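You operate a simulated robot arm through the tools that you are given. There is no shell and no other tool.

You are at the controls of a simulated robot arm. One attempt, no reset.

Task
Put things in order on the top of the long black bench. At the end: the white clip stands where the pink patch stood; the pink patch stands where the orange clip stood; the orange clip stands on top of the purple panel with black post; the grey rod bundle stands where the white clip stood; the brown go pin stands where the grey rod bundle stood; whatever was shut is shut again. Leave all else as you found it, and nothing knocked over.

Only the result counts: the job must be done as asked and must still hold three seconds after the hand-in. Knocking over, shifting, dropping, spilling or breaking anything else fails it.

Robot
A 6-joint arm with a two-finger gripper, fixed in place. Base frame: the origin is at the foot of the arm, x ahead of it, y to its left, z up; the work surface is at about z = 0. Lengths are in mm, angles in degrees, forces in N, time in s.
With the tool pointing down near the work surface it reaches from about 180 to 480 mm from the base axis. Its first joint turns from -66.0 to 66.0 degrees. Payload 1.76 kg.
Tool frame: the origin (TCP) lies between the finger pads and is the grasp point; the fingertips stand 29 mm ahead of it; z points along the fingers, y is the line along which they close. The gripper opens to 82 mm; its body begins 58 mm behind the TCP.
Orientation is told as [roll, pitch, yaw] about the base's x, y, z axes, in that order, counted from this pose: with the fingers straight down and closing along the base's y, the tool's x points along the base's -x, its y along +y and its z along -z.

Tools
- The arm moves only by the tool drive_tool. Its argument "moves" is a list of rows, each a list of 7 numbers: the shift along the tool's x, y, z in mm, then the turn, a rotation vector about the tool's x, y, z in degrees, then the finger opening in mm, from 0 to 82. In form: [[tx, ty, tz, wx, wy, wz, grip], ...]. A call has 1 to 20 rows; each row is the pose to reach, as a shift and turn from the pose commanded when the call began, along the tool's axes at that moment. Rows are played at 5 a second. More than 50 mm and 8.6 degrees between two rows, or a gripper value outside its range, and nothing of the call is played. Where a pose cannot be reached the arm comes as near as it can. A force on the tool above 40 N (or 10 N above the force at the start of the call, whichever is more), or a blocked arm, ends the call early, and 0.2 s more pass. Each finger travels about 203.5 mm/s and halts on what it meets, pressing with about 34 N; the grip force reading is that of the motor and also rises with nothing between the fingers. The clock runs only during rows and for 0.2 s after the last one: add rows that repeat a pose to give the fingers time. The reply holds the time, the measured pose of the TCP, the force on the tool along the base axes, the opening and the grip force, in the units named above and with some noise, with the torque about the TCP (base axes, N m) and any sound that the robot's microphone picked up.
- Cameras (640 x 400 px; columns grow to the right, rows downward): "scene" is fixed at [67.9, 339, 434.2]; the picture's right is [-0.67, -0.74, 0.00], its down [-0.35, 0.31, -0.88] and it looks along [0.66, -0.59, -0.47] (base axes); focal length 246 px, centre (320, 200). "wrist" rides on the gripper at [79, 4, -90] in the tool frame; the picture's right is [-0.05, 1.00, 0.00], its down [-0.71, -0.04, -0.71] and it looks along [-0.71, -0.04, 0.71] (tool axes); focal length 256 px, centre (320, 200). There is no depth. A picture from a camera that has moved, and an enlarged one, comes with that camera's place and axes in the base frame and with its lens.
- get_image(camera): a new picture of that camera. It takes no simulated time.
- close_up(camera, box): a new picture of the part [left, top, right, bottom] of that camera's present view, enlarged. It takes no simulated time.
- sign_off(): hands the job in; it is judged then, once.

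Nothing tells you positions but the pictures and the camera data. Unless the task says otherwise, let go and move clear before handing in.

The tools are called after "Emit:" by a JSON object that holds its "op" and its "data". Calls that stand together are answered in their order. drive_tool: Moves the arm, as the interface text tells. Its arguments: {"type":"object","properties":{"moves":{"type":"array"}},"required":["moves"]} The other tools are called the same way: get_image (camera) takes a picture; close_up (camera, box) takes an enlarged picture of a part of a camera's view; sign_off () hands the job in.

At the start:

```text
clock: 0.0
tool_pos: [268.5, -124.4, 295.1]
tcp_rot: [0.0, -0.1, 0.0]
wrist_force: [-0.5, -0.1, -0.8]
moment: [0.0, -0.01, -0.01]
opening: 81.8
grip_force: 0.0
```

scene: 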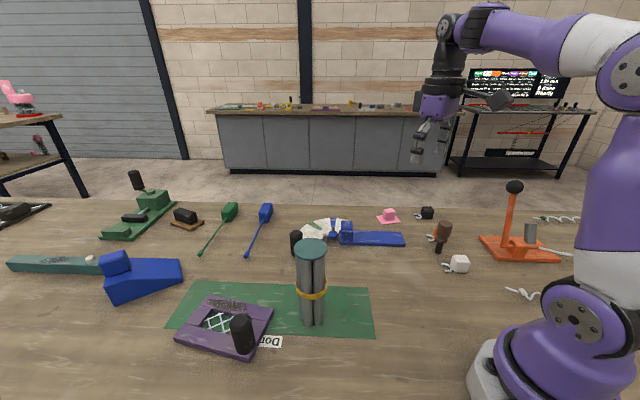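
wrist: 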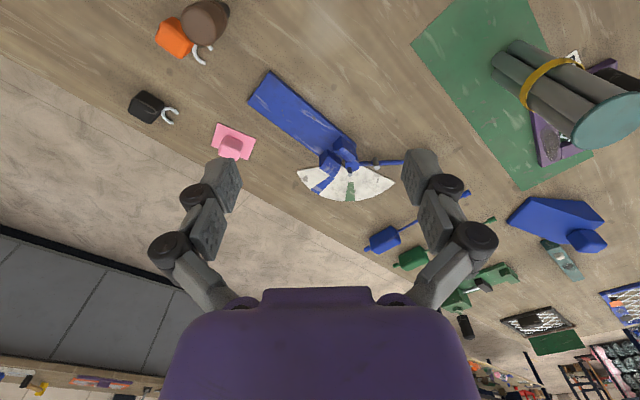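

I see a bench with many small objects: an orange clip behind a brown pin, a white clip, a pink patch, a black clip, a grey rod bundle on a green mat and a purple panel with a black post. I'll take enlarged pictures first to locate everything.

Emit:
{"op": "close_up", "data": {"camera": "scene", "box": [360, 170, 600, 320]}}

Emit:
{"op": "close_up", "data": {"camera": "scene", "box": [150, 210, 410, 372]}}

Emit:
{"op": "close_up", "data": {"camera": "wrist", "box": [100, 0, 420, 200]}}

Emit:
{"op": "close_up", "data": {"camera": "wrist", "box": [380, 0, 640, 162]}}

```text
2.67 times, centred on (480, 245) of scene
camera zoom: at [67.9, 339.0, 434.2], right [-0.67, -0.74, 0.0], down [-0.35, 0.31, -0.88], along [0.66, -0.59, -0.47], focal length 657 px, centre (-107, 80)
```

zoom: 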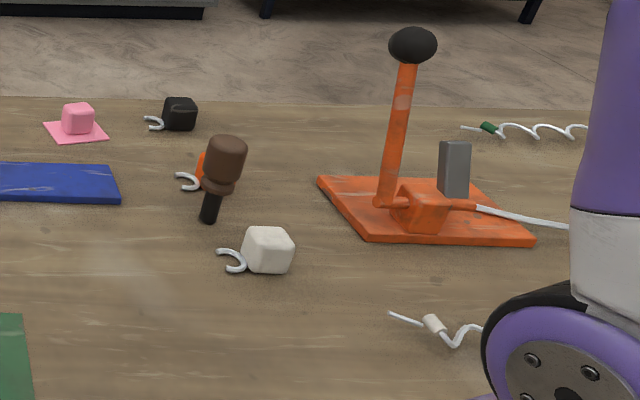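

```text
2.46 times, centred on (280, 291) of scene
camera zoom: at [67.9, 339.0, 434.2], right [-0.67, -0.74, 0.0], down [-0.35, 0.31, -0.88], along [0.66, -0.59, -0.47], focal length 607 px, centre (418, -24)
```

zoom: 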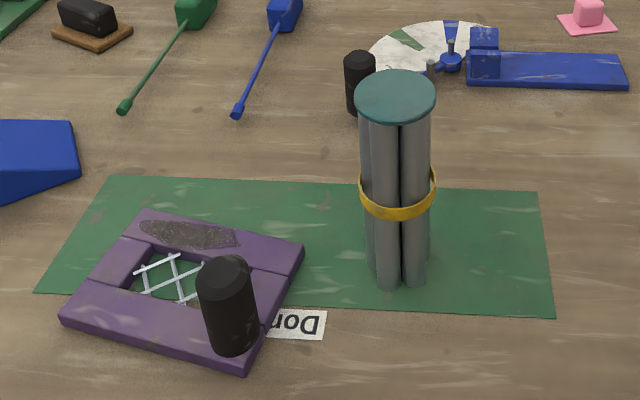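

```text
2.00 times, centred on (260, 100) of wrist
camera zoom: at [190.6, -120.8, 383.7], right [0.05, 1.0, 0.0], down [0.71, -0.04, 0.71], along [0.71, -0.04, -0.71], focal length 512 px, centre (440, 400)
```

zoom: 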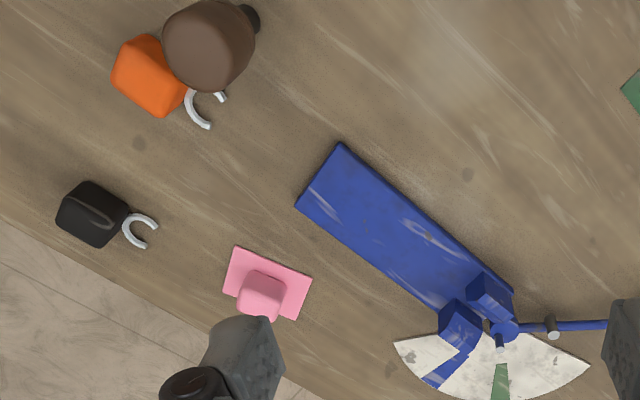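

```text
2.46 times, centred on (510, 81) of wrist
camera zoom: at [190.6, -120.8, 383.7], right [0.05, 1.0, 0.0], down [0.71, -0.04, 0.71], along [0.71, -0.04, -0.71], focal length 630 px, centre (-148, 493)
```

zoom: 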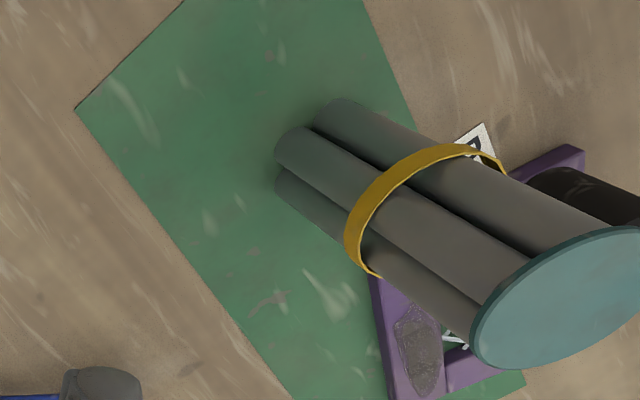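

I've got first estimates: white clip about (180,-225), pink patch (423,-281), orange clip (265,-307), pin (241,-241), rod bundle (312,138). Next I'll look closer at the panel, the clips and the gripper shape.

Emit:
{"op": "close_up", "data": {"camera": "scene", "box": [160, 280, 320, 380]}}

Emit:
{"op": "close_up", "data": {"camera": "scene", "box": [365, 190, 493, 270]}}

Emit:
{"op": "close_up", "data": {"camera": "scene", "box": [370, 60, 530, 160]}}

Emit:
{"op": "close_up", "data": {"camera": "wrist", "box": [100, 0, 260, 100]}}

Emit:
{"op": "close_up", "data": {"camera": "wrist", "box": [480, 20, 640, 120]}}

```text
4.00 times, centred on (240, 330) of scene
camera zoom: at [67.9, 339.0, 434.2], right [-0.67, -0.74, 0.0], down [-0.35, 0.31, -0.88], along [0.66, -0.59, -0.47], focal length 986 px, centre (640, -320)
```

zoom: 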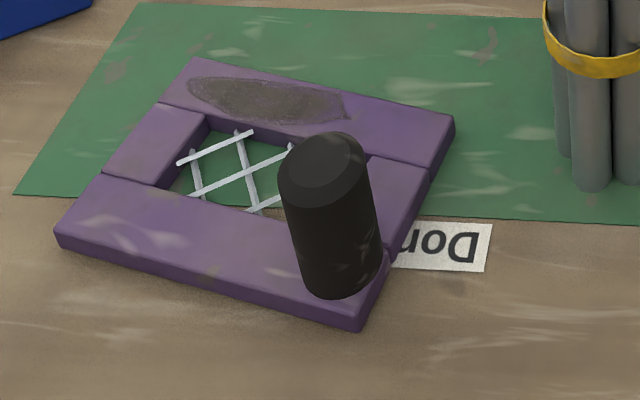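

```text
5.00 times, centred on (429, 230) of scene
camera zoom: at [67.9, 339.0, 434.2], right [-0.67, -0.74, 0.0], down [-0.35, 0.31, -0.88], along [0.66, -0.59, -0.47], focal length 1232 px, centre (-225, 50)
```

zoom: 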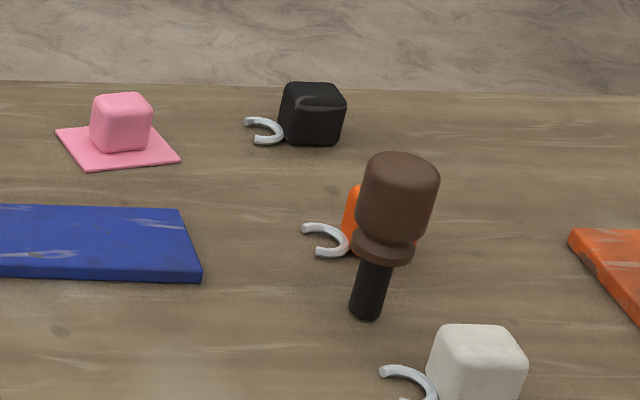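

```text
4.00 times, centred on (450, 110) of scene
camera zoom: at [67.9, 339.0, 434.2], right [-0.67, -0.74, 0.0], down [-0.35, 0.31, -0.88], along [0.66, -0.59, -0.47], focal length 986 px, centre (-200, 560)
```

zoom: 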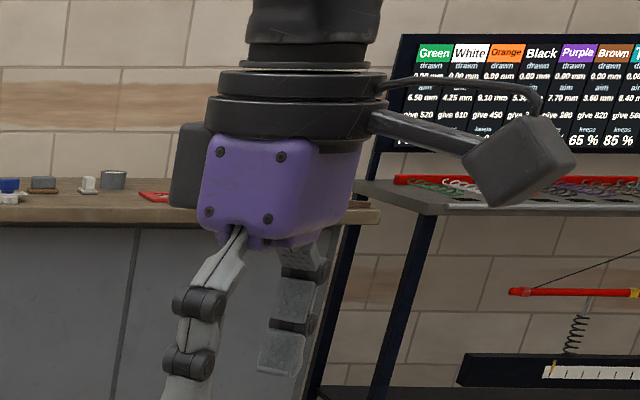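

```text
4.00 times, centred on (180, 50) of wrist
camera zoom: at [190.6, -120.8, 383.7], right [0.05, 1.0, 0.0], down [0.71, -0.04, 0.71], along [0.71, -0.04, -0.71], focal length 1024 px, centre (880, 800)
```

zoom: 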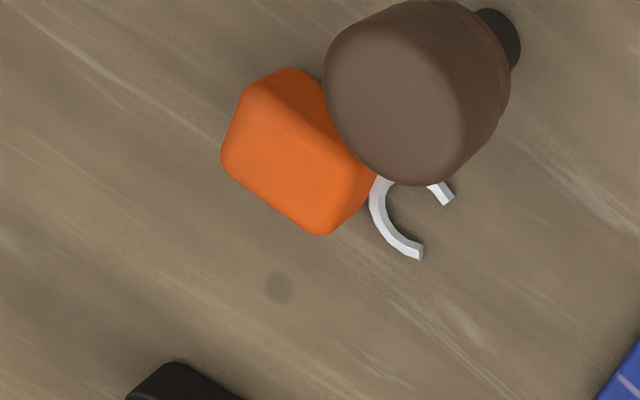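

```text
4.00 times, centred on (560, 70) of wrist
camera zoom: at [190.6, -120.8, 383.7], right [0.05, 1.0, 0.0], down [0.71, -0.04, 0.71], along [0.71, -0.04, -0.71], focal length 1024 px, centre (-640, 720)
```

zoom: 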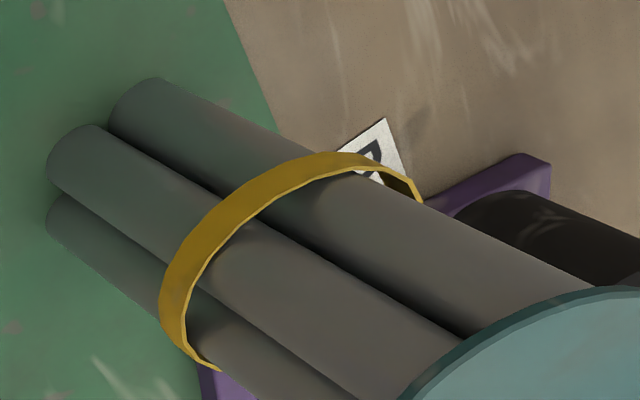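

The panel's near corner carries the post and its frame strips look about 35 mm wide. I'll move the arm over the orange clip and pin for a better wrist view, staying well above everything.

Emit:
{"op": "drive_tool", "data": {"moves": [[0, -36, 5, 0, 0, 0, 82], [0, -72, 10, 0, 0, 0, 82], [0, -108, 15, 0, 0, 0, 82], [0, -140, 20, 0, 0, 0, 82], [0, -150, 20, 0, 0, 0, 82], [0, -150, 20, 0, 0, 0, 82]]}}

Emit:
{"op": "get_image", "data": {"camera": "wrist"}}

Emit:
{"op": "get_image", "data": {"camera": "scene"}}

```text
clock: 1.4
tool_pos: [269.9, -275.8, 274.4]
tcp_rot: [0.1, 0.0, -0.1]
wrist_force: [-0.4, -0.3, -0.8]
moment: [-0.04, 0.03, 0.0]
opening: 82.1
grip_force: 0.0
```

```text
taken
camera wrist: at [190.7, -272.0, 363.1], right [0.05, 1.0, 0.0], down [0.71, -0.04, 0.71], along [0.71, -0.04, -0.71], focal length 256 px, centre (320, 200)
```

wrist: 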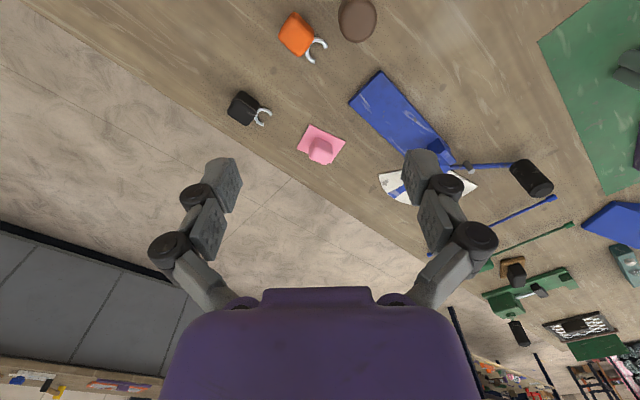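

```text
taken
```

scene: 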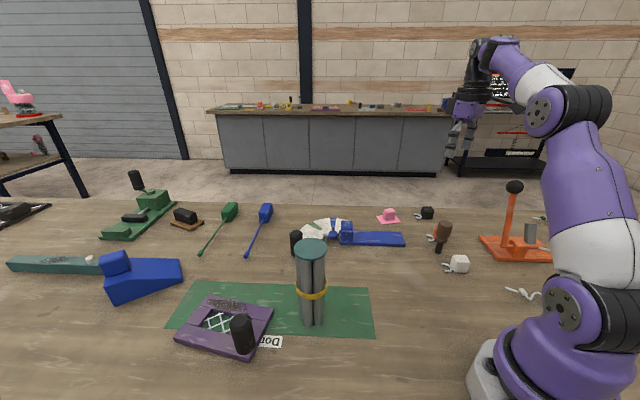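

The orange clip and the pin now appear apart in the wrist view. I'll zoom in to measure them.

Emit:
{"op": "close_up", "data": {"camera": "wrist", "box": [260, 0, 420, 100]}}

Emit:
{"op": "close_up", "data": {"camera": "wrist", "box": [210, 80, 370, 180]}}

Emit:
{"op": "close_up", "data": {"camera": "scene", "box": [420, 210, 500, 280]}}

```text
4.00 times, centred on (340, 50) of wrist
camera zoom: at [190.7, -272.0, 363.1], right [0.05, 1.0, 0.0], down [0.71, -0.04, 0.71], along [0.71, -0.04, -0.71], focal length 1024 px, centre (240, 800)
```

zoom: 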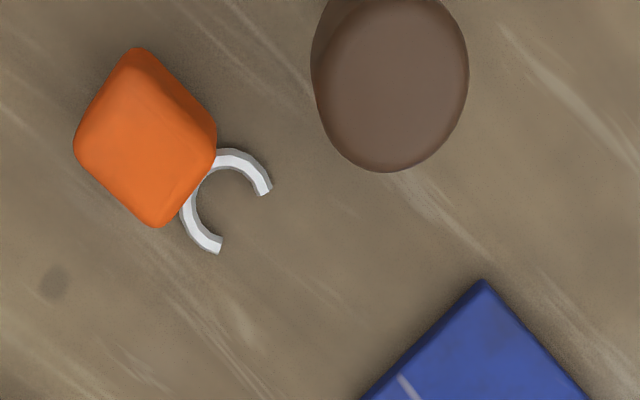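

```text
4.00 times, centred on (290, 130) of wrist
camera zoom: at [190.7, -272.0, 363.1], right [0.05, 1.0, 0.0], down [0.71, -0.04, 0.71], along [0.71, -0.04, -0.71], focal length 1024 px, centre (440, 480)
```

zoom: 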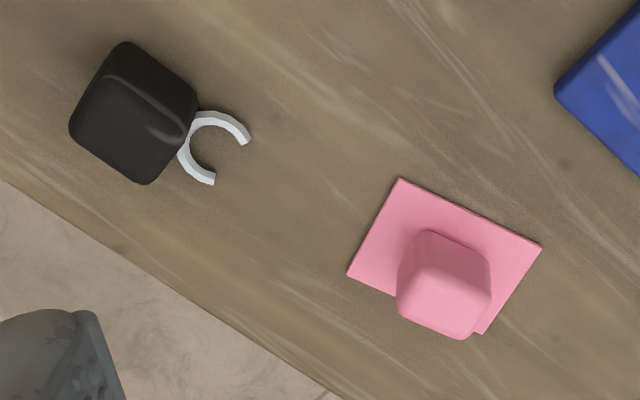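

```text
5.71 times, centred on (460, 245) of scene
camera zoom: at [67.9, 339.0, 434.2], right [-0.67, -0.74, 0.0], down [-0.35, 0.31, -0.88], along [0.66, -0.59, -0.47], focal length 1408 px, centre (-480, -57)
```

zoom: 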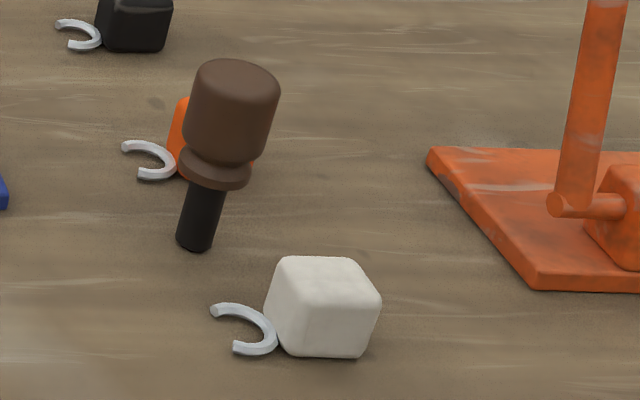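

Measured so far: the orange cube is about 30 mm wide, centred near (262,-302), with its hook toward azimuth about 42°. The pin is at (241,-241) and the pink patch at (423,-282), its cube faces at azimuth about 59°. Next I'll hover high over the pink patch to test reach and yaw sign.

Emit:
{"op": "drive_tool", "data": {"moves": [[-26, 2, 10, 0, 0, 7, 82], [-52, 4, 25, 0, 0, 14, 82], [-78, 6, 40, 0, 0, 21, 82], [-104, 8, 60, 0, 0, 28, 82], [-130, 3, 80, 0, 0, 32, 82], [-140, -2, 100, 0, 0, 32, 82], [-140, -2, 100, 0, 0, 32, 82]]}}

Emit:
{"op": "get_image", "data": {"camera": "wrist"}}

Emit:
{"op": "get_image", "data": {"camera": "scene"}}

```text
clock: 3.0
tool_pos: [372.8, -259.2, 174.2]
tcp_rot: [-0.1, -0.1, -32.1]
wrist_force: [0.7, 0.2, 0.0]
moment: [0.01, 0.0, 0.0]
opening: 81.9
grip_force: 0.1
out of reach, approached as far as the arm can: row 3, 4, 5, 6, 7
```

```text
taken
camera wrist: at [309.1, -213.5, 261.8], right [0.58, 0.82, 0.0], down [0.58, -0.41, 0.71], along [0.58, -0.41, -0.71], focal length 256 px, centre (320, 200)
```

wrist: 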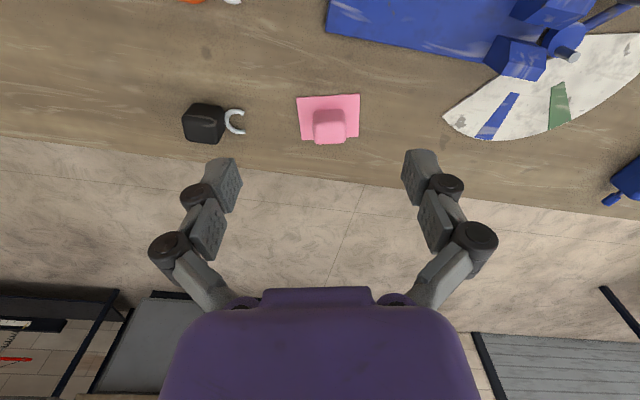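

```text
taken
```

scene: 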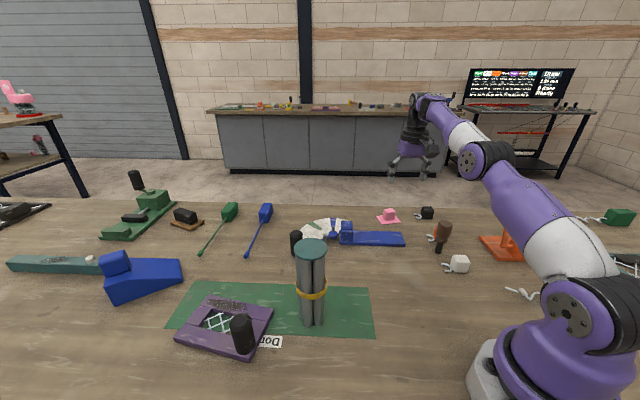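

The arm stops at about 454 mm at this height with the tool vertical, so the pink spot will need a tilted tool at low height. I'll zoom in on the pink patch now, then back off.

Emit:
{"op": "close_up", "data": {"camera": "wrist", "box": [170, 60, 410, 210]}}

Emit:
{"op": "drive_tool", "data": {"moves": [[20, 0, 0, 0, 0, 0, 82], [40, 0, 0, 0, 0, 0, 82], [60, 0, 0, 0, 0, 0, 82], [60, 0, 0, 0, 0, 0, 82]]}}

```text
2.67 times, centred on (290, 135) of wrist
camera zoom: at [309.1, -213.5, 261.8], right [0.58, 0.82, 0.0], down [0.58, -0.41, 0.71], along [0.58, -0.41, -0.71], focal length 683 px, centre (400, 373)
```

zoom: 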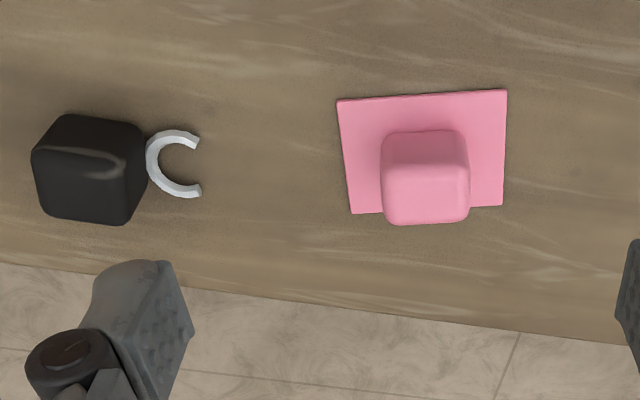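

```text
clock: 4.0
tool_pos: [323.6, -225.8, 172.4]
tcp_rot: [0.0, -0.1, -32.0]
wrist_force: [-0.9, 0.6, -0.2]
moment: [-0.01, 0.03, -0.03]
opening: 82.0
grip_force: 0.1
```

The command frame follows the pose actually reached. Pink geometry is confirmed: centre about (424.5,-282), long axis at azimuth 59°. Now I'll hover over the orange clip with the natural radial yaw.

Emit:
{"op": "drive_tool", "data": {"moves": [[4, -33, 7, 0, 0, 5.2, 82], [8, -66, 15, 0, 0, 10.4, 82], [11.8, -97.3, 22.4, 0, 0, 15.5, 82], [11.8, -97.3, 22.4, 0, 0, 15.5, 82], [11.8, -97.3, 22.4, 0, 0, 15.5, 82]]}}

Emit:
{"op": "get_image", "data": {"camera": "wrist"}}

Emit:
{"op": "close_up", "data": {"camera": "wrist", "box": [200, 0, 440, 150]}}

Emit:
{"op": "get_image", "data": {"camera": "scene"}}

```text
clock: 5.2
tool_pos: [262.6, -304.4, 151.6]
tcp_rot: [0.0, 0.0, -47.6]
wrist_force: [0.5, -0.9, -0.7]
moment: [0.03, -0.03, -0.02]
opening: 82.1
grip_force: 0.0
```

```text
taken
camera wrist: at [212.9, -241.9, 239.5], right [0.77, 0.63, 0.0], down [0.45, -0.55, 0.71], along [0.45, -0.55, -0.71], focal length 256 px, centre (320, 200)
```

wrist: 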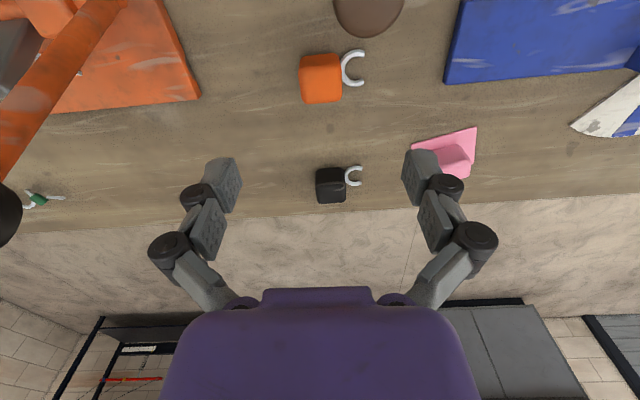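

```text
2.67 times, centred on (320, 75) of wrist
camera zoom: at [212.9, -241.9, 239.5], right [0.77, 0.63, 0.0], down [0.45, -0.55, 0.71], along [0.45, -0.55, -0.71], focal length 683 px, centre (320, 533)
```

zoom: 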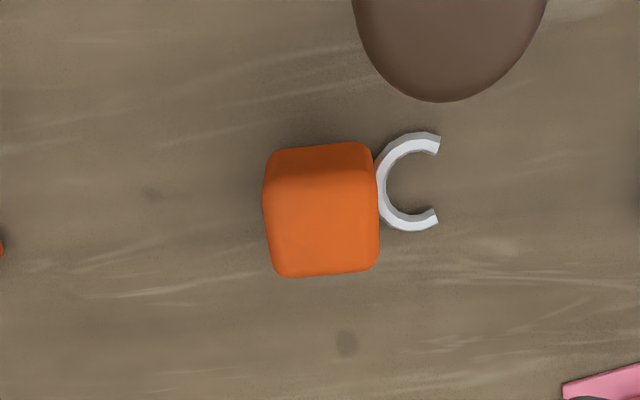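

```text
taken
```

scene: 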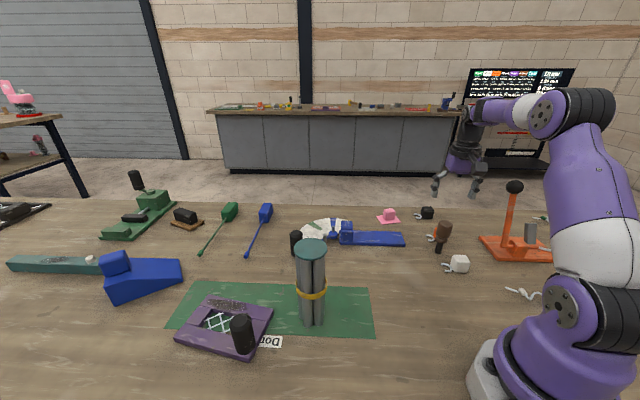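

The hook lies flat on the bench (under 5 mm high), so I can grip the block above it with the fingers in the natural radial orientation. That also keeps the fingers well away from the pin. Descending with open fingers now.

Emit:
{"op": "drive_tool", "data": {"moves": [[0.3, 2, 30, 0, 0, 0, 82], [0.3, 2, 60, 0, 0, 0, 82], [0.3, 2, 85, 0, 0, 0, 82], [0.3, 2, 102, 0, 0, 0, 82], [0.3, 2, 112, 0, 0, 0, 82], [0.3, 2, 112, 0, 0, 0, 82]]}}

Emit:
{"op": "get_image", "data": {"camera": "wrist"}}

Emit:
{"op": "close_up", "data": {"camera": "scene", "box": [380, 130, 540, 280]}}

```text
clock: 6.6
tool_pos: [263.2, -300.3, 36.3]
tcp_rot: [0.0, 0.1, -47.5]
wrist_force: [-0.4, -0.2, -1.0]
moment: [-0.03, 0.03, 0.01]
opening: 82.1
grip_force: 0.1
```

```text
taken
camera wrist: at [213.8, -238.7, 125.5], right [0.77, 0.64, 0.0], down [0.45, -0.55, 0.71], along [0.45, -0.55, -0.71], focal length 256 px, centre (320, 200)
```

wrist: 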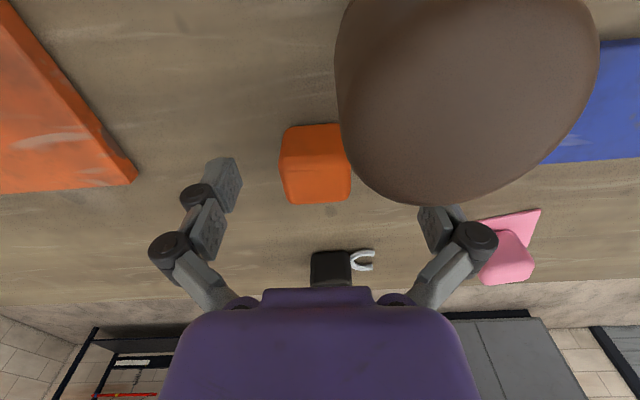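

```text
2.67 times, centred on (460, 205) of scene
camera zoom: at [67.9, 339.0, 434.2], right [-0.67, -0.74, 0.0], down [-0.35, 0.31, -0.88], along [0.66, -0.59, -0.47], focal length 657 px, centre (-53, 187)
```

zoom: 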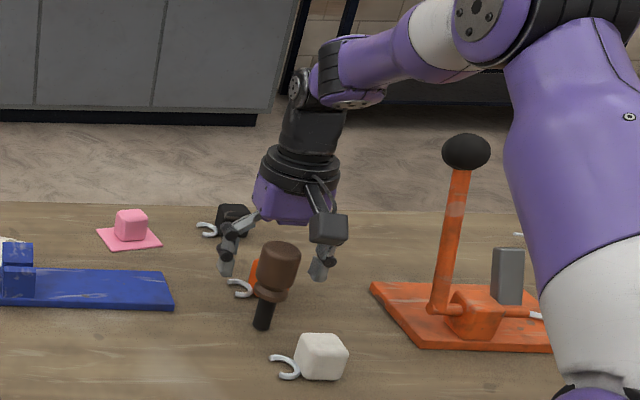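

Fingers straddle the orange block and clear the pin. I'll lift by 2 mm and close gently.

Emit:
{"op": "drive_tool", "data": {"moves": [[0, -1, -2, 0, 0, 0, 60], [0, -1, -2, 0, 0, 0, 44], [0, -1, -2, 0, 0, 0, 36], [0, -1, -2, 0, 0, 0, 28], [0, -1, -2, 0, 0, 0, 20], [0, -1, -2, 0, 0, 0, 20]]}}

Emit:
{"op": "get_image", "data": {"camera": "wrist"}}

```text
clock: 8.0
tool_pos: [262.4, -300.5, 40.1]
tcp_rot: [0.0, -0.2, -47.6]
wrist_force: [-3.2, -0.4, 5.9]
moment: [0.01, 0.05, 0.1]
opening: 33.0
grip_force: 33.9
```

```text
taken
camera wrist: at [212.9, -239.5, 128.5], right [0.77, 0.64, 0.0], down [0.45, -0.55, 0.71], along [0.45, -0.55, -0.71], focal length 256 px, centre (320, 200)
```

wrist: 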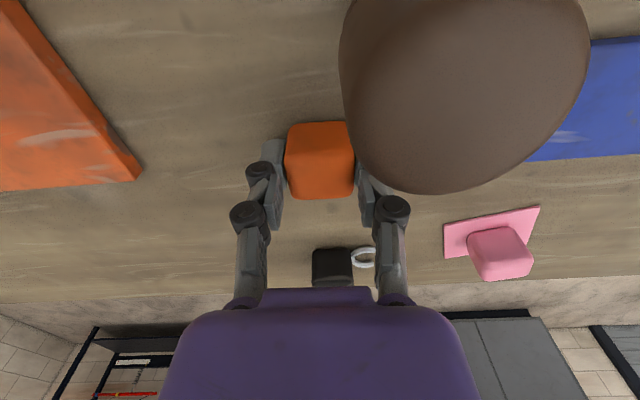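

The block is held at 33 mm opening. Lifting straight up slowly.

Emit:
{"op": "drive_tool", "data": {"moves": [[0, 0, -5, 0, 0, 0, 20], [0, 0, -15, 0, 0, 0, 20], [0, 0, -35, 0, 0, 0, 20], [0, 0, -60, 0, 0, 0, 20], [0, 0, -90, 0, 0, 0, 20], [0, 0, -110, 0, 0, 0, 20], [0, 0, -110, 0, 0, 0, 20]]}}

Emit:
{"op": "get_image", "data": {"camera": "wrist"}}

Emit:
{"op": "get_image", "data": {"camera": "scene"}}

```text
clock: 9.6
tool_pos: [264.1, -299.8, 152.7]
tcp_rot: [0.0, 0.0, -47.5]
wrist_force: [-0.4, -1.3, -1.3]
moment: [-0.01, 0.0, 0.03]
opening: 33.1
grip_force: 34.2
```

```text
taken
camera wrist: at [214.7, -239.9, 240.4], right [0.77, 0.64, 0.0], down [0.45, -0.55, 0.71], along [0.45, -0.55, -0.71], focal length 256 px, centre (320, 200)
```

wrist: 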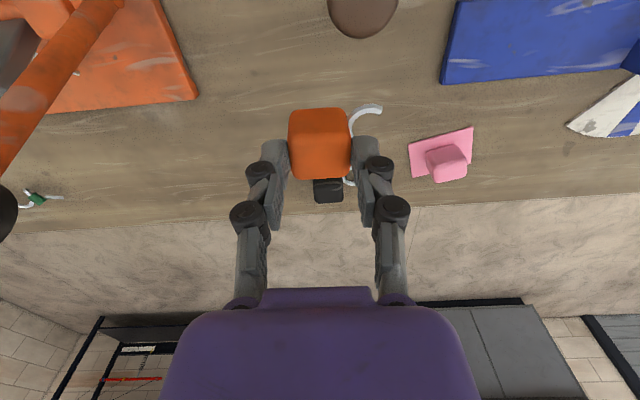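

```text
taken
```

scene: 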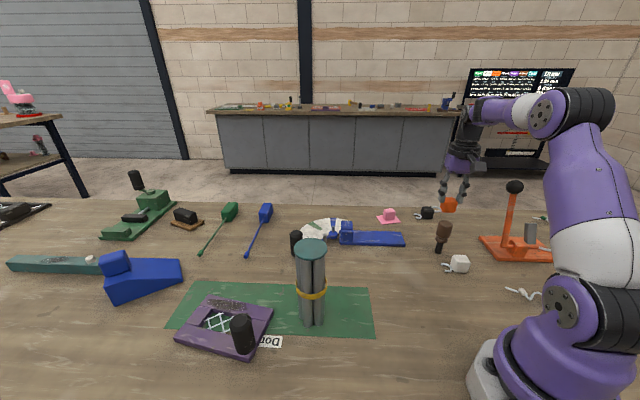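

The orange clip is held cleanly. I'll carry it high (TCP about 240 mm, above the rod bundle) across to a spot inboard of the purple panel, keeping almost the same orientation.

Emit:
{"op": "drive_tool", "data": {"moves": [[0, 0, -40, 0, 0, 0, 20], [0, 0, -80, 0, 0, 0, 20], [25, 34, -88, 0, 0, 1, 20], [50, 69, -88, 0, 0, 2, 20], [75, 103, -88, 0, 0, 3, 20], [100, 137, -88, 0, 0, 4, 20], [125, 172, -88, 0, 0, 5, 20], [150, 206, -88, 0, 0, 6, 20], [175, 240, -88, 0, 0, 7, 20], [200, 275, -88, 0, 0, 8, 20], [225, 309, -88, 0, 0, 8.8, 20], [250, 343, -88, 0, 0, 8.8, 20], [275, 378, -88, 0, 0, 8.8, 20], [300, 412, -88, 0, 0, 8.8, 20], [300, 412, -88, 0, 0, 8.8, 20]]}}

Emit:
{"op": "get_image", "data": {"camera": "wrist"}}

Emit:
{"op": "get_image", "data": {"camera": "scene"}}

```text
clock: 12.8
tool_pos: [361.3, 198.0, 238.1]
tcp_rot: [0.1, 0.0, -56.4]
wrist_force: [-0.6, 0.1, -1.4]
moment: [0.01, 0.0, -0.01]
opening: 32.9
grip_force: 34.2
```

```text
taken
camera wrist: at [322.3, 265.6, 328.0], right [0.86, 0.51, 0.0], down [0.36, -0.61, 0.71], along [0.36, -0.61, -0.71], focal length 256 px, centre (320, 200)
```

wrist: 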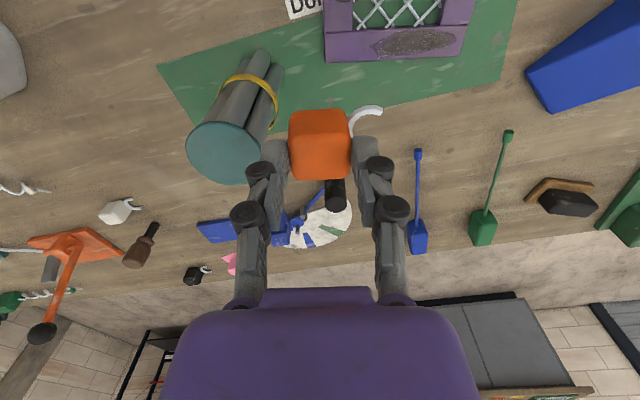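

```text
taken
```

scene: 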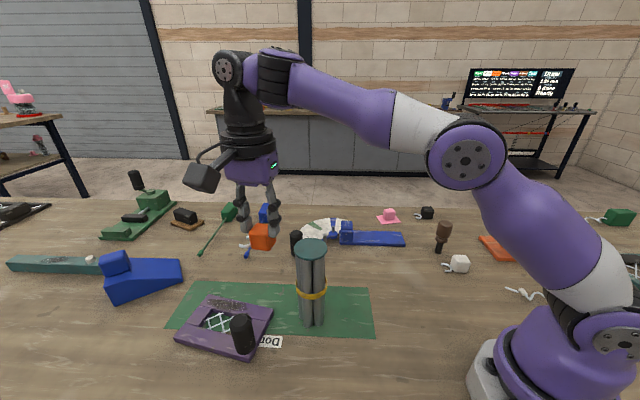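

Carried safely beside the panel. I'll zoom on the panel from the wrist camera to locate its strips accurately.

Emit:
{"op": "close_up", "data": {"camera": "wrist", "box": [280, 0, 480, 100]}}

Emit:
{"op": "close_up", "data": {"camera": "wrist", "box": [80, 180, 240, 280]}}

Emit:
{"op": "close_up", "data": {"camera": "wrist", "box": [150, 30, 350, 190]}}

```text
3.20 times, centred on (380, 50) of wrist
camera zoom: at [322.3, 265.6, 328.0], right [0.86, 0.51, 0.0], down [0.36, -0.61, 0.71], along [0.36, -0.61, -0.71], focal length 819 px, centre (128, 680)
```

zoom: 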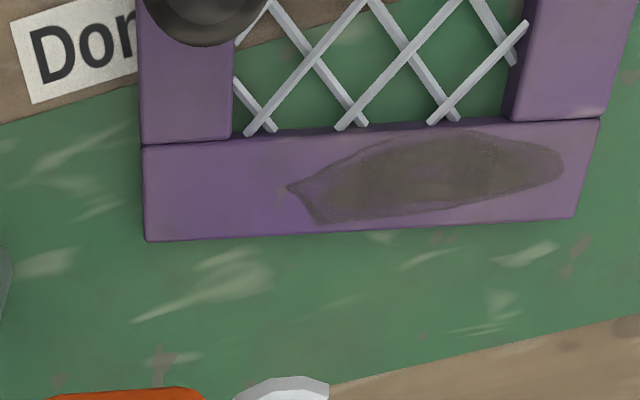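

```text
4.00 times, centred on (160, 230) of wrist
camera zoom: at [322.3, 265.6, 328.0], right [0.86, 0.51, 0.0], down [0.36, -0.61, 0.71], along [0.36, -0.61, -0.71], focal length 1024 px, centre (960, 80)
```

zoom: 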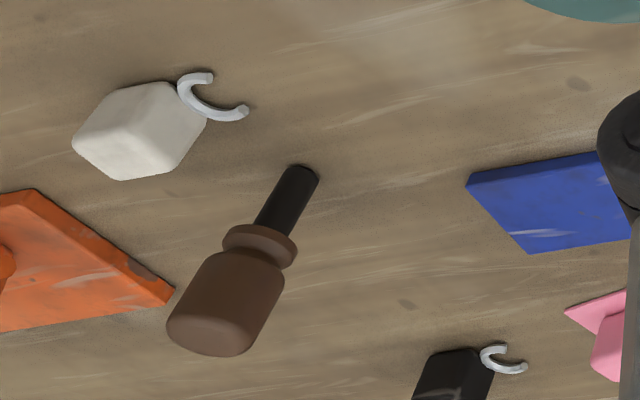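

```text
2.50 times, centred on (250, 110) of wrist
camera zoom: at [322.3, 265.6, 328.0], right [0.86, 0.51, 0.0], down [0.36, -0.61, 0.71], along [0.36, -0.61, -0.71], focal length 640 px, centre (495, 425)
```

zoom: 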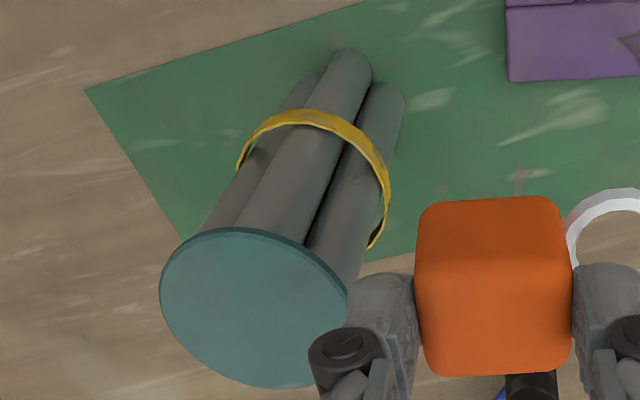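

I see the block slid a few mm down the fingers on lifting but it is steady now (bottom about 47 mm ahead of the TCP). The panel's bar on this side is about 28 mm wide, along azimuth 33.5°, so I'll move over it at about (406,223) and stop above.

Emit:
{"op": "drive_tool", "data": {"moves": [[-0.5, 15, 15, 0, 0, 0, 20], [-1, 28, 35, 0, 0, 0, 20], [-1.5, 38, 60, 0, 0, 0, 20], [-2, 46, 90, 0, 0, 0, 20], [-2.5, 50, 120, 0, 0, 0, 20], [-2.5, 50.3, 145, 0, 0, 0, 20], [-2.5, 50.3, 145, 0, 0, 0, 20]]}}

Emit:
{"op": "get_image", "data": {"camera": "wrist"}}

Emit:
{"op": "get_image", "data": {"camera": "scene"}}

Emit:
{"op": "close_up", "data": {"camera": "scene", "box": [150, 220, 350, 370]}}

```text
clock: 14.4
tool_pos: [406.5, 224.0, 93.8]
tcp_rot: [0.2, 0.1, -56.4]
wrist_force: [0.5, -0.7, -0.6]
moment: [0.0, 0.02, 0.0]
opening: 33.2
grip_force: 34.3
```

```text
taken
camera wrist: at [365.9, 291.6, 182.6], right [0.86, 0.51, 0.0], down [0.36, -0.61, 0.71], along [0.36, -0.61, -0.71], focal length 256 px, centre (320, 200)
```

wrist: 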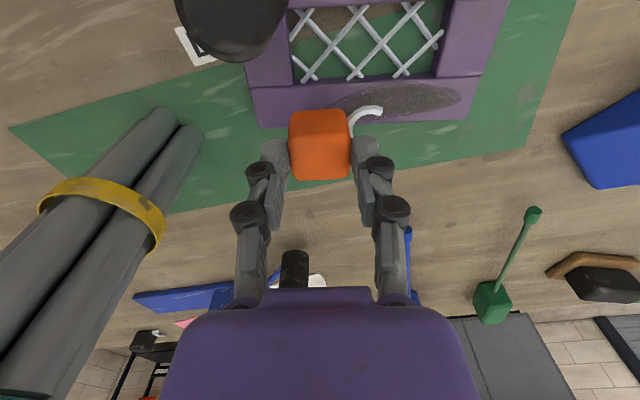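

```text
taken
```

scene: 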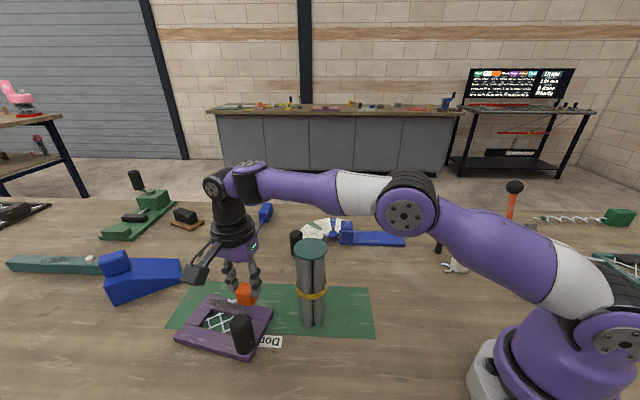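

```text
2.67 times, centred on (250, 295) of scene
camera zoom: at [67.9, 339.0, 434.2], right [-0.67, -0.74, 0.0], down [-0.35, 0.31, -0.88], along [0.66, -0.59, -0.47], focal length 657 px, centre (507, -53)
```

zoom: 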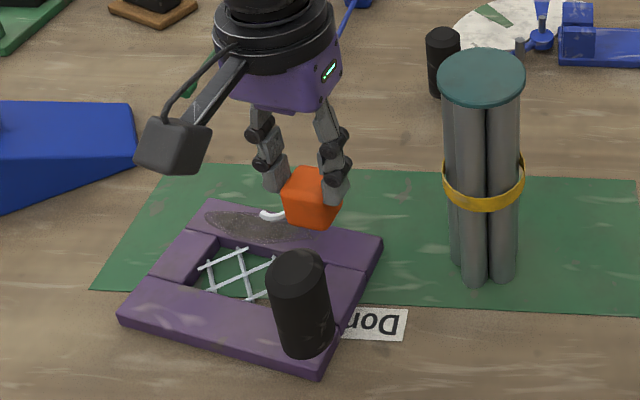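

Block is over the bar. I'll go down 24 mm, then check before the final contact.

Emit:
{"op": "drive_tool", "data": {"moves": [[0, 0, 8, 0, 0, 0, 20], [0, 0, 16, 0, 0, 0, 20], [0, 0, 24, 0, 0, 0, 20], [0, 0, 24, 0, 0, 0, 20]]}}

Emit:
{"op": "close_up", "data": {"camera": "scene", "box": [170, 240, 330, 360]}}

Emit:
{"op": "get_image", "data": {"camera": "wrist"}}

```text
clock: 15.4
tool_pos: [406.7, 222.6, 70.1]
tcp_rot: [0.2, 0.1, -56.3]
wrist_force: [-8.1, -4.1, 17.3]
moment: [0.09, -0.17, 0.0]
opening: 33.0
grip_force: 33.7
```

```text
3.33 times, centred on (250, 300) of scene
camera zoom: at [67.9, 339.0, 434.2], right [-0.67, -0.74, 0.0], down [-0.35, 0.31, -0.88], along [0.66, -0.59, -0.47], focal length 821 px, centre (553, -133)
```

zoom: 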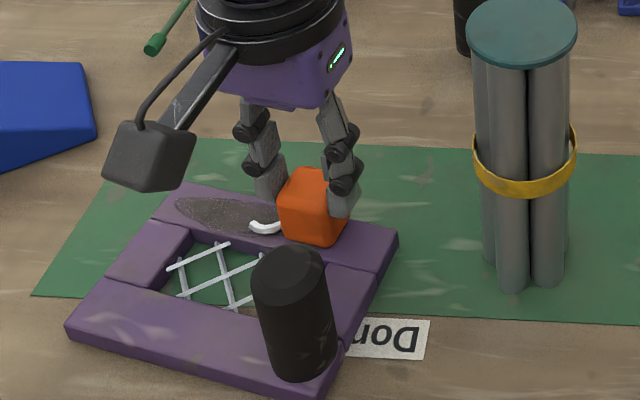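

```text
taken
camera wrist: at [367.4, 291.3, 159.0], right [0.86, 0.51, 0.0], down [0.36, -0.61, 0.71], along [0.36, -0.61, -0.71], focal length 256 px, centre (320, 200)
```

wrist: 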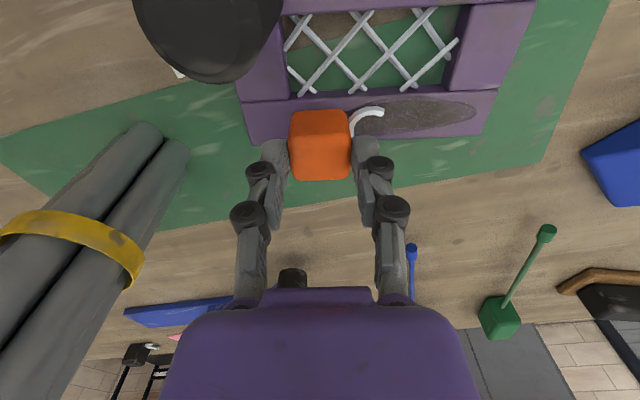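

There is contact already (17 N up), earlier than I expected. I'll look closely before doing anything else.

Emit:
{"op": "close_up", "data": {"camera": "scene", "box": [210, 260, 290, 320]}}

Emit:
{"op": "close_up", "data": {"camera": "wrist", "box": [240, 60, 400, 200]}}

```text
6.67 times, centred on (250, 290) of scene
camera zoom: at [67.9, 339.0, 434.2], right [-0.67, -0.74, 0.0], down [-0.35, 0.31, -0.88], along [0.66, -0.59, -0.47], focal length 1643 px, centre (787, -400)
```

zoom: 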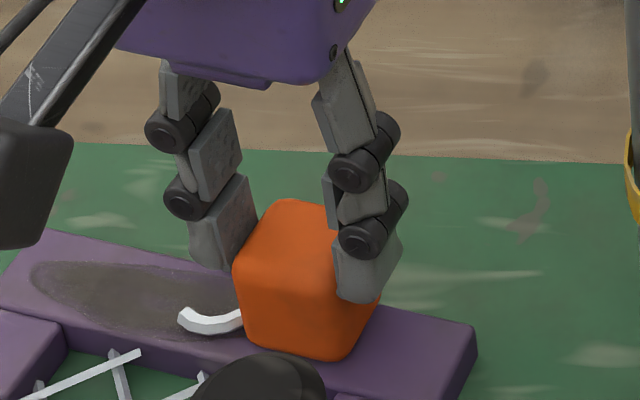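

```text
2.86 times, centred on (320, 130) of wrist
camera zoom: at [367.4, 291.3, 159.0], right [0.86, 0.51, 0.0], down [0.36, -0.61, 0.71], along [0.36, -0.61, -0.71], focal length 731 px, centre (320, 400)
```

zoom: 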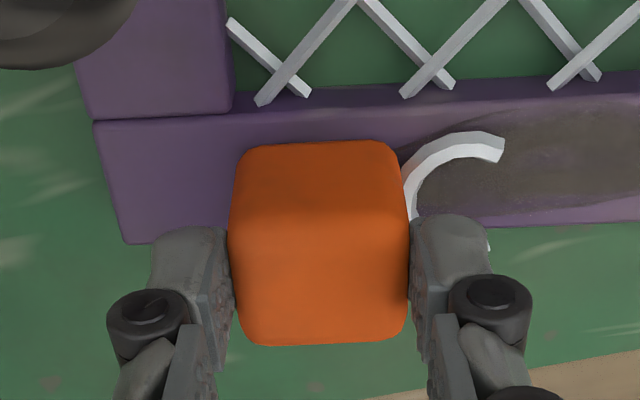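

The block is already resting on the bar, about 3–4 mm too far toward its outer edge. I'll lift 6 mm, shift 4 mm inward, and set it down gently.

Emit:
{"op": "drive_tool", "data": {"moves": [[0, 0, -4, 0, 0, 0, 20], [2, 0, -7, 0, 0, 0, 20], [4, 0, -7, 0, 0, 0, 20], [4, 0, -4, 0, 0, 0, 20], [4, 0, -3, 0, 0, 0, 20], [4, 0, -3, 0, 0, 0, 20]]}}

Emit:
{"op": "close_up", "data": {"camera": "wrist", "box": [240, 60, 400, 200]}}

```text
clock: 16.8
tool_pos: [404.4, 226.5, 71.9]
tcp_rot: [0.0, 0.0, -56.3]
wrist_force: [-0.5, 0.4, -1.0]
moment: [0.01, 0.01, 0.0]
opening: 33.0
grip_force: 34.5
```

```text
2.86 times, centred on (320, 130) of wrist
camera zoom: at [365.0, 295.4, 160.5], right [0.86, 0.51, 0.0], down [0.36, -0.61, 0.71], along [0.36, -0.61, -0.71], focal length 731 px, centre (320, 400)
```

zoom: 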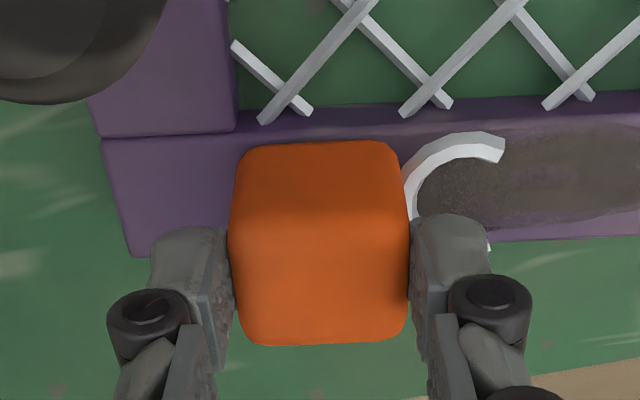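

Not touching now, and the hook shows it is still about 5 mm toward the outer edge. I'll shift a bit more inward and lower by 1 mm.

Emit:
{"op": "drive_tool", "data": {"moves": [[2.5, 0, -2, 0, 0, 0, 20], [4.5, 0, -2, 0, 0, 0, 20], [4.5, 0, 0, 0, 0, 0, 20], [4.5, 0, 1, 0, 0, 0, 20], [4.5, 0, 1, 0, 0, 0, 20]]}}

Emit:
{"op": "close_up", "data": {"camera": "wrist", "box": [240, 60, 400, 200]}}

Emit:
{"op": "close_up", "data": {"camera": "scene", "box": [210, 260, 290, 320]}}

```text
clock: 18.0
tool_pos: [400.8, 231.0, 70.3]
tcp_rot: [0.0, 0.1, -56.3]
wrist_force: [0.2, -0.7, 0.8]
moment: [0.0, -0.03, -0.04]
opening: 32.9
grip_force: 34.6
```

```text
2.86 times, centred on (320, 130) of wrist
camera zoom: at [362.4, 299.5, 159.3], right [0.86, 0.51, 0.0], down [0.36, -0.61, 0.71], along [0.36, -0.61, -0.71], focal length 731 px, centre (320, 400)
```

zoom: 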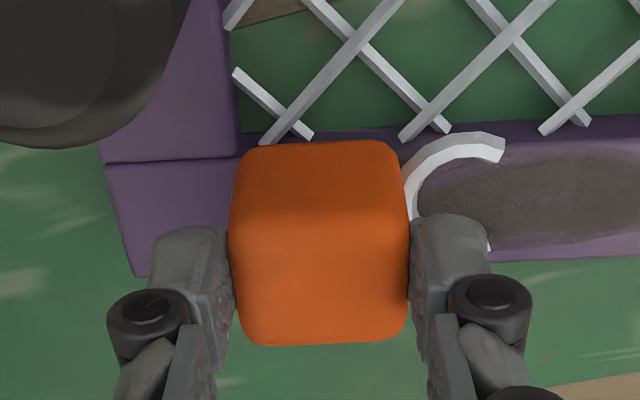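

```text
6.67 times, centred on (250, 290) of scene
camera zoom: at [67.9, 339.0, 434.2], right [-0.67, -0.74, 0.0], down [-0.35, 0.31, -0.88], along [0.66, -0.59, -0.47], focal length 1643 px, centre (787, -400)
```

zoom: 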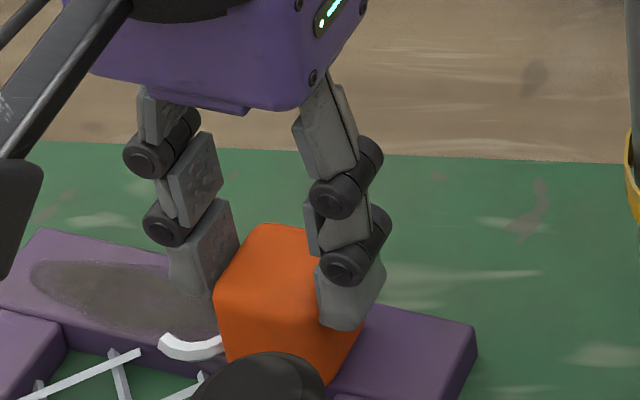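

Now centred on the bar. Lowering another 0.8 mm and opening the fingers a little.

Emit:
{"op": "drive_tool", "data": {"moves": [[0, 0, 0.8, 0, 0, 0, 20], [0, 0, 0.8, 0, 0, 0, 20], [0, 0, 0.8, 0, 0, 0, 36], [0, 0, 0.8, 0, 0, 0, 42], [0, 0, 0.8, 0, 0, 0, 48], [0, 0, 0.8, 0, 0, 0, 48]]}}

Emit:
{"op": "close_up", "data": {"camera": "wrist", "box": [240, 60, 400, 200]}}

Emit:
{"op": "close_up", "data": {"camera": "scene", "box": [210, 260, 290, 320]}}

```text
clock: 19.4
tool_pos: [402.0, 230.1, 69.7]
tcp_rot: [0.1, 0.0, -56.4]
wrist_force: [-0.2, -0.6, -0.2]
moment: [0.03, -0.03, -0.04]
opening: 48.1
grip_force: 0.1
```

```text
2.86 times, centred on (320, 130) of wrist
camera zoom: at [362.4, 299.2, 158.7], right [0.86, 0.51, 0.0], down [0.36, -0.61, 0.71], along [0.36, -0.61, -0.71], focal length 731 px, centre (320, 400)
```

zoom: 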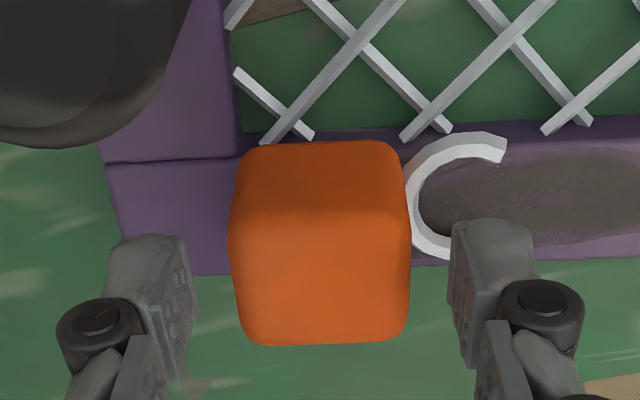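

```text
6.67 times, centred on (250, 290) of scene
camera zoom: at [67.9, 339.0, 434.2], right [-0.67, -0.74, 0.0], down [-0.35, 0.31, -0.88], along [0.66, -0.59, -0.47], focal length 1643 px, centre (787, -400)
```

zoom: 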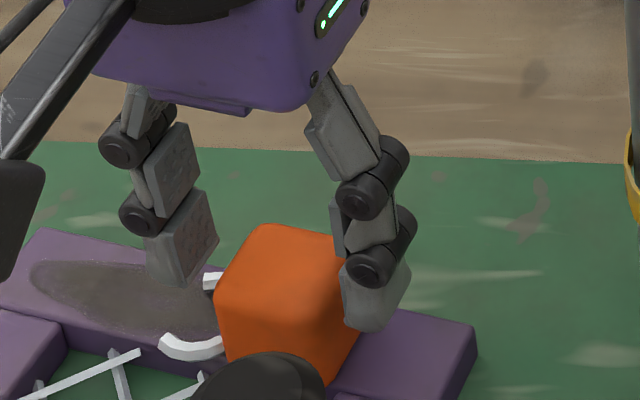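

The orange clip stands on the panel bar, released and steady. Backing straight up and then inboard, high over the rod bundle.

Emit:
{"op": "drive_tool", "data": {"moves": [[0, 0, -15, 0, 0, 0, 48], [0, 0, -35, 0, 0, 0, 48], [0, -6, -60, 0, 0, 0, 52], [0, -18, -90, 0, 0, 0, 60], [0, -34, -125, 0, 0, 0, 70], [0, -52, -165, 0, 0, 0, 82], [0, -52, -165, 0, 0, 0, 82]]}}

Emit:
{"op": "get_image", "data": {"camera": "wrist"}}

Emit:
{"op": "close_up", "data": {"camera": "scene", "box": [170, 260, 330, 360]}}

```text
clock: 21.0
tool_pos: [358.7, 199.8, 234.7]
tcp_rot: [0.1, 0.1, -56.4]
wrist_force: [0.1, 0.3, -0.9]
moment: [0.01, -0.02, -0.04]
opening: 82.1
grip_force: 0.1
```

```text
taken
camera wrist: at [319.7, 267.9, 323.2], right [0.86, 0.51, 0.0], down [0.36, -0.61, 0.71], along [0.36, -0.61, -0.71], focal length 256 px, centre (320, 200)
```

wrist: 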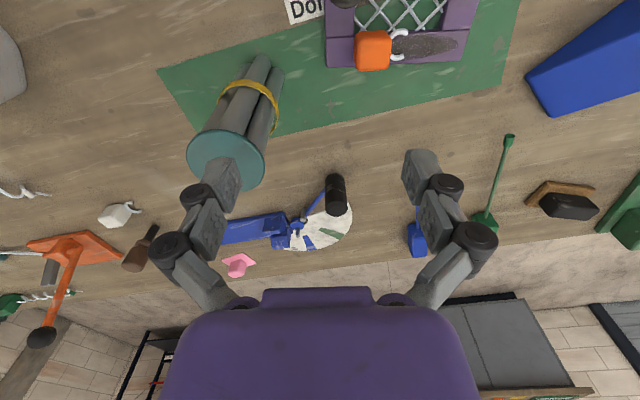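

```text
4.00 times, centred on (250, 310) of scene
camera zoom: at [67.9, 339.0, 434.2], right [-0.67, -0.74, 0.0], down [-0.35, 0.31, -0.88], along [0.66, -0.59, -0.47], focal length 986 px, centre (600, -240)
```

zoom: 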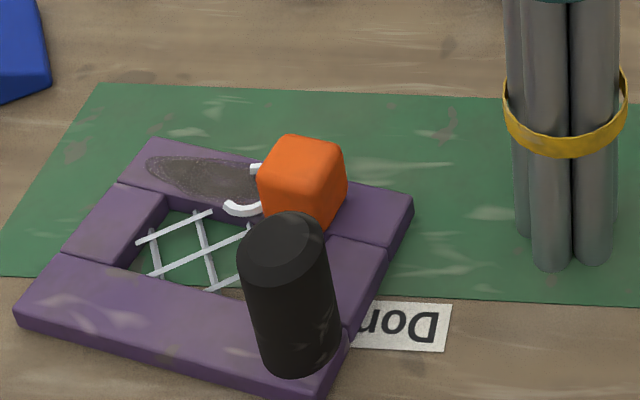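

Orange clip sits well on the panel. Next I'll travel back high to a position inboard of the pink patch and turn to its cube's orientation (yaw −31).

Emit:
{"op": "drive_tool", "data": {"moves": [[-33.4, -22, 0, 0, 0, -2.3, 82], [-66.8, -44, 0, 0, 0, -4.6, 82], [-100, -66, 0, 0, 0, -6.9, 82], [-133.5, -88, 0, 0, 0, -9.2, 82], [-167, -110, 0, 0, 0, -11.5, 82], [-200, -132, 5, 0, 0, -13.9, 82], [-234, -154, 12, 0, 0, -16.2, 82], [-267, -176, 20, 0, 0, -18.5, 82], [-300, -198, 28, 0, 0, -20.8, 82], [-334, -220, 35, 0, 0, -23, 82], [-367, -242, 35, 0, 0, -25.4, 82], [-367, -242, 35, 0, 0, -25.4, 82]]}}

Emit:
{"op": "get_image", "data": {"camera": "wrist"}}

```text
clock: 23.6
tool_pos: [363.7, -238.6, 200.4]
tcp_rot: [0.0, 0.1, -30.9]
wrist_force: [0.1, 0.5, -0.2]
moment: [0.01, -0.03, -0.02]
opening: 82.1
grip_force: 0.1
```

```text
taken
camera wrist: at [298.0, -194.2, 289.1], right [0.56, 0.83, 0.0], down [0.59, -0.39, 0.71], along [0.59, -0.39, -0.71], focal length 256 px, centre (320, 200)
```

wrist: 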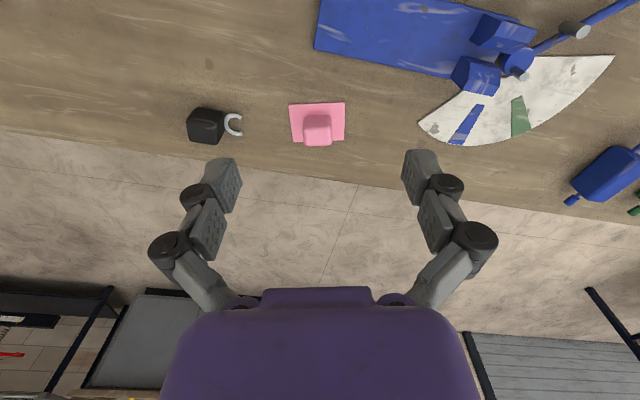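

The patch appears as expected. I'll descend toward it with the tool tilted 12° outward, stopping with the fingertips above the cube.

Emit:
{"op": "drive_tool", "data": {"moves": [[-10, -1, 30, 0, -4, 0, 82], [-25, -2, 60, 0, -8, 0, 82], [-45, -4, 90, 0, -12, 0, 82], [-62, -6, 115, 0, -12, 0, 82], [-70.5, -6.5, 124, 0, -12, 0, 82], [-70.5, -6.5, 124, 0, -12, 0, 82]]}}

Emit:
{"op": "get_image", "data": {"camera": "wrist"}}

Emit:
{"op": "close_up", "data": {"camera": "scene", "box": [340, 140, 460, 240]}}

```text
clock: 25.0
tool_pos: [420.2, -280.8, 75.3]
tcp_rot: [-0.1, -12.0, -31.0]
wrist_force: [-0.4, 0.8, -0.1]
moment: [-0.02, 0.02, -0.01]
opening: 81.9
grip_force: 0.1
```

```text
taken
camera wrist: at [340.5, -227.0, 147.0], right [0.56, 0.83, 0.01], down [0.45, -0.31, 0.84], along [0.7, -0.46, -0.54], focal length 256 px, centre (320, 200)
```

wrist: 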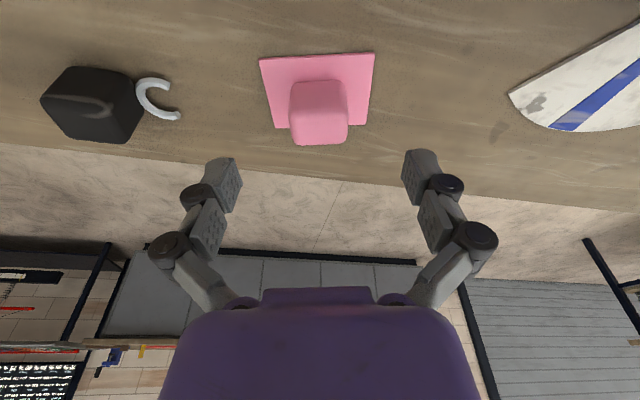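

```text
4.00 times, centred on (400, 190) of scene
camera zoom: at [67.9, 339.0, 434.2], right [-0.67, -0.74, 0.0], down [-0.35, 0.31, -0.88], along [0.66, -0.59, -0.47], focal length 986 px, centre (0, 240)
```

zoom: 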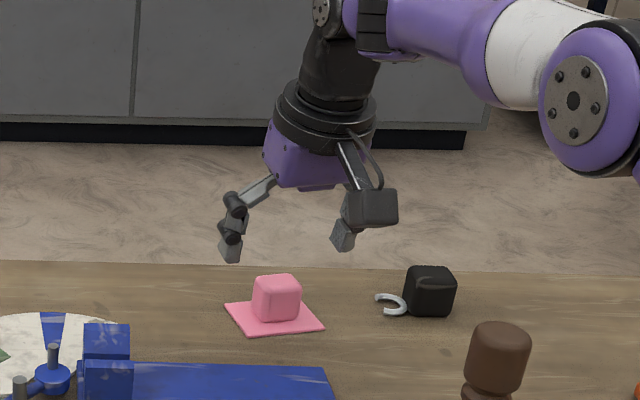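

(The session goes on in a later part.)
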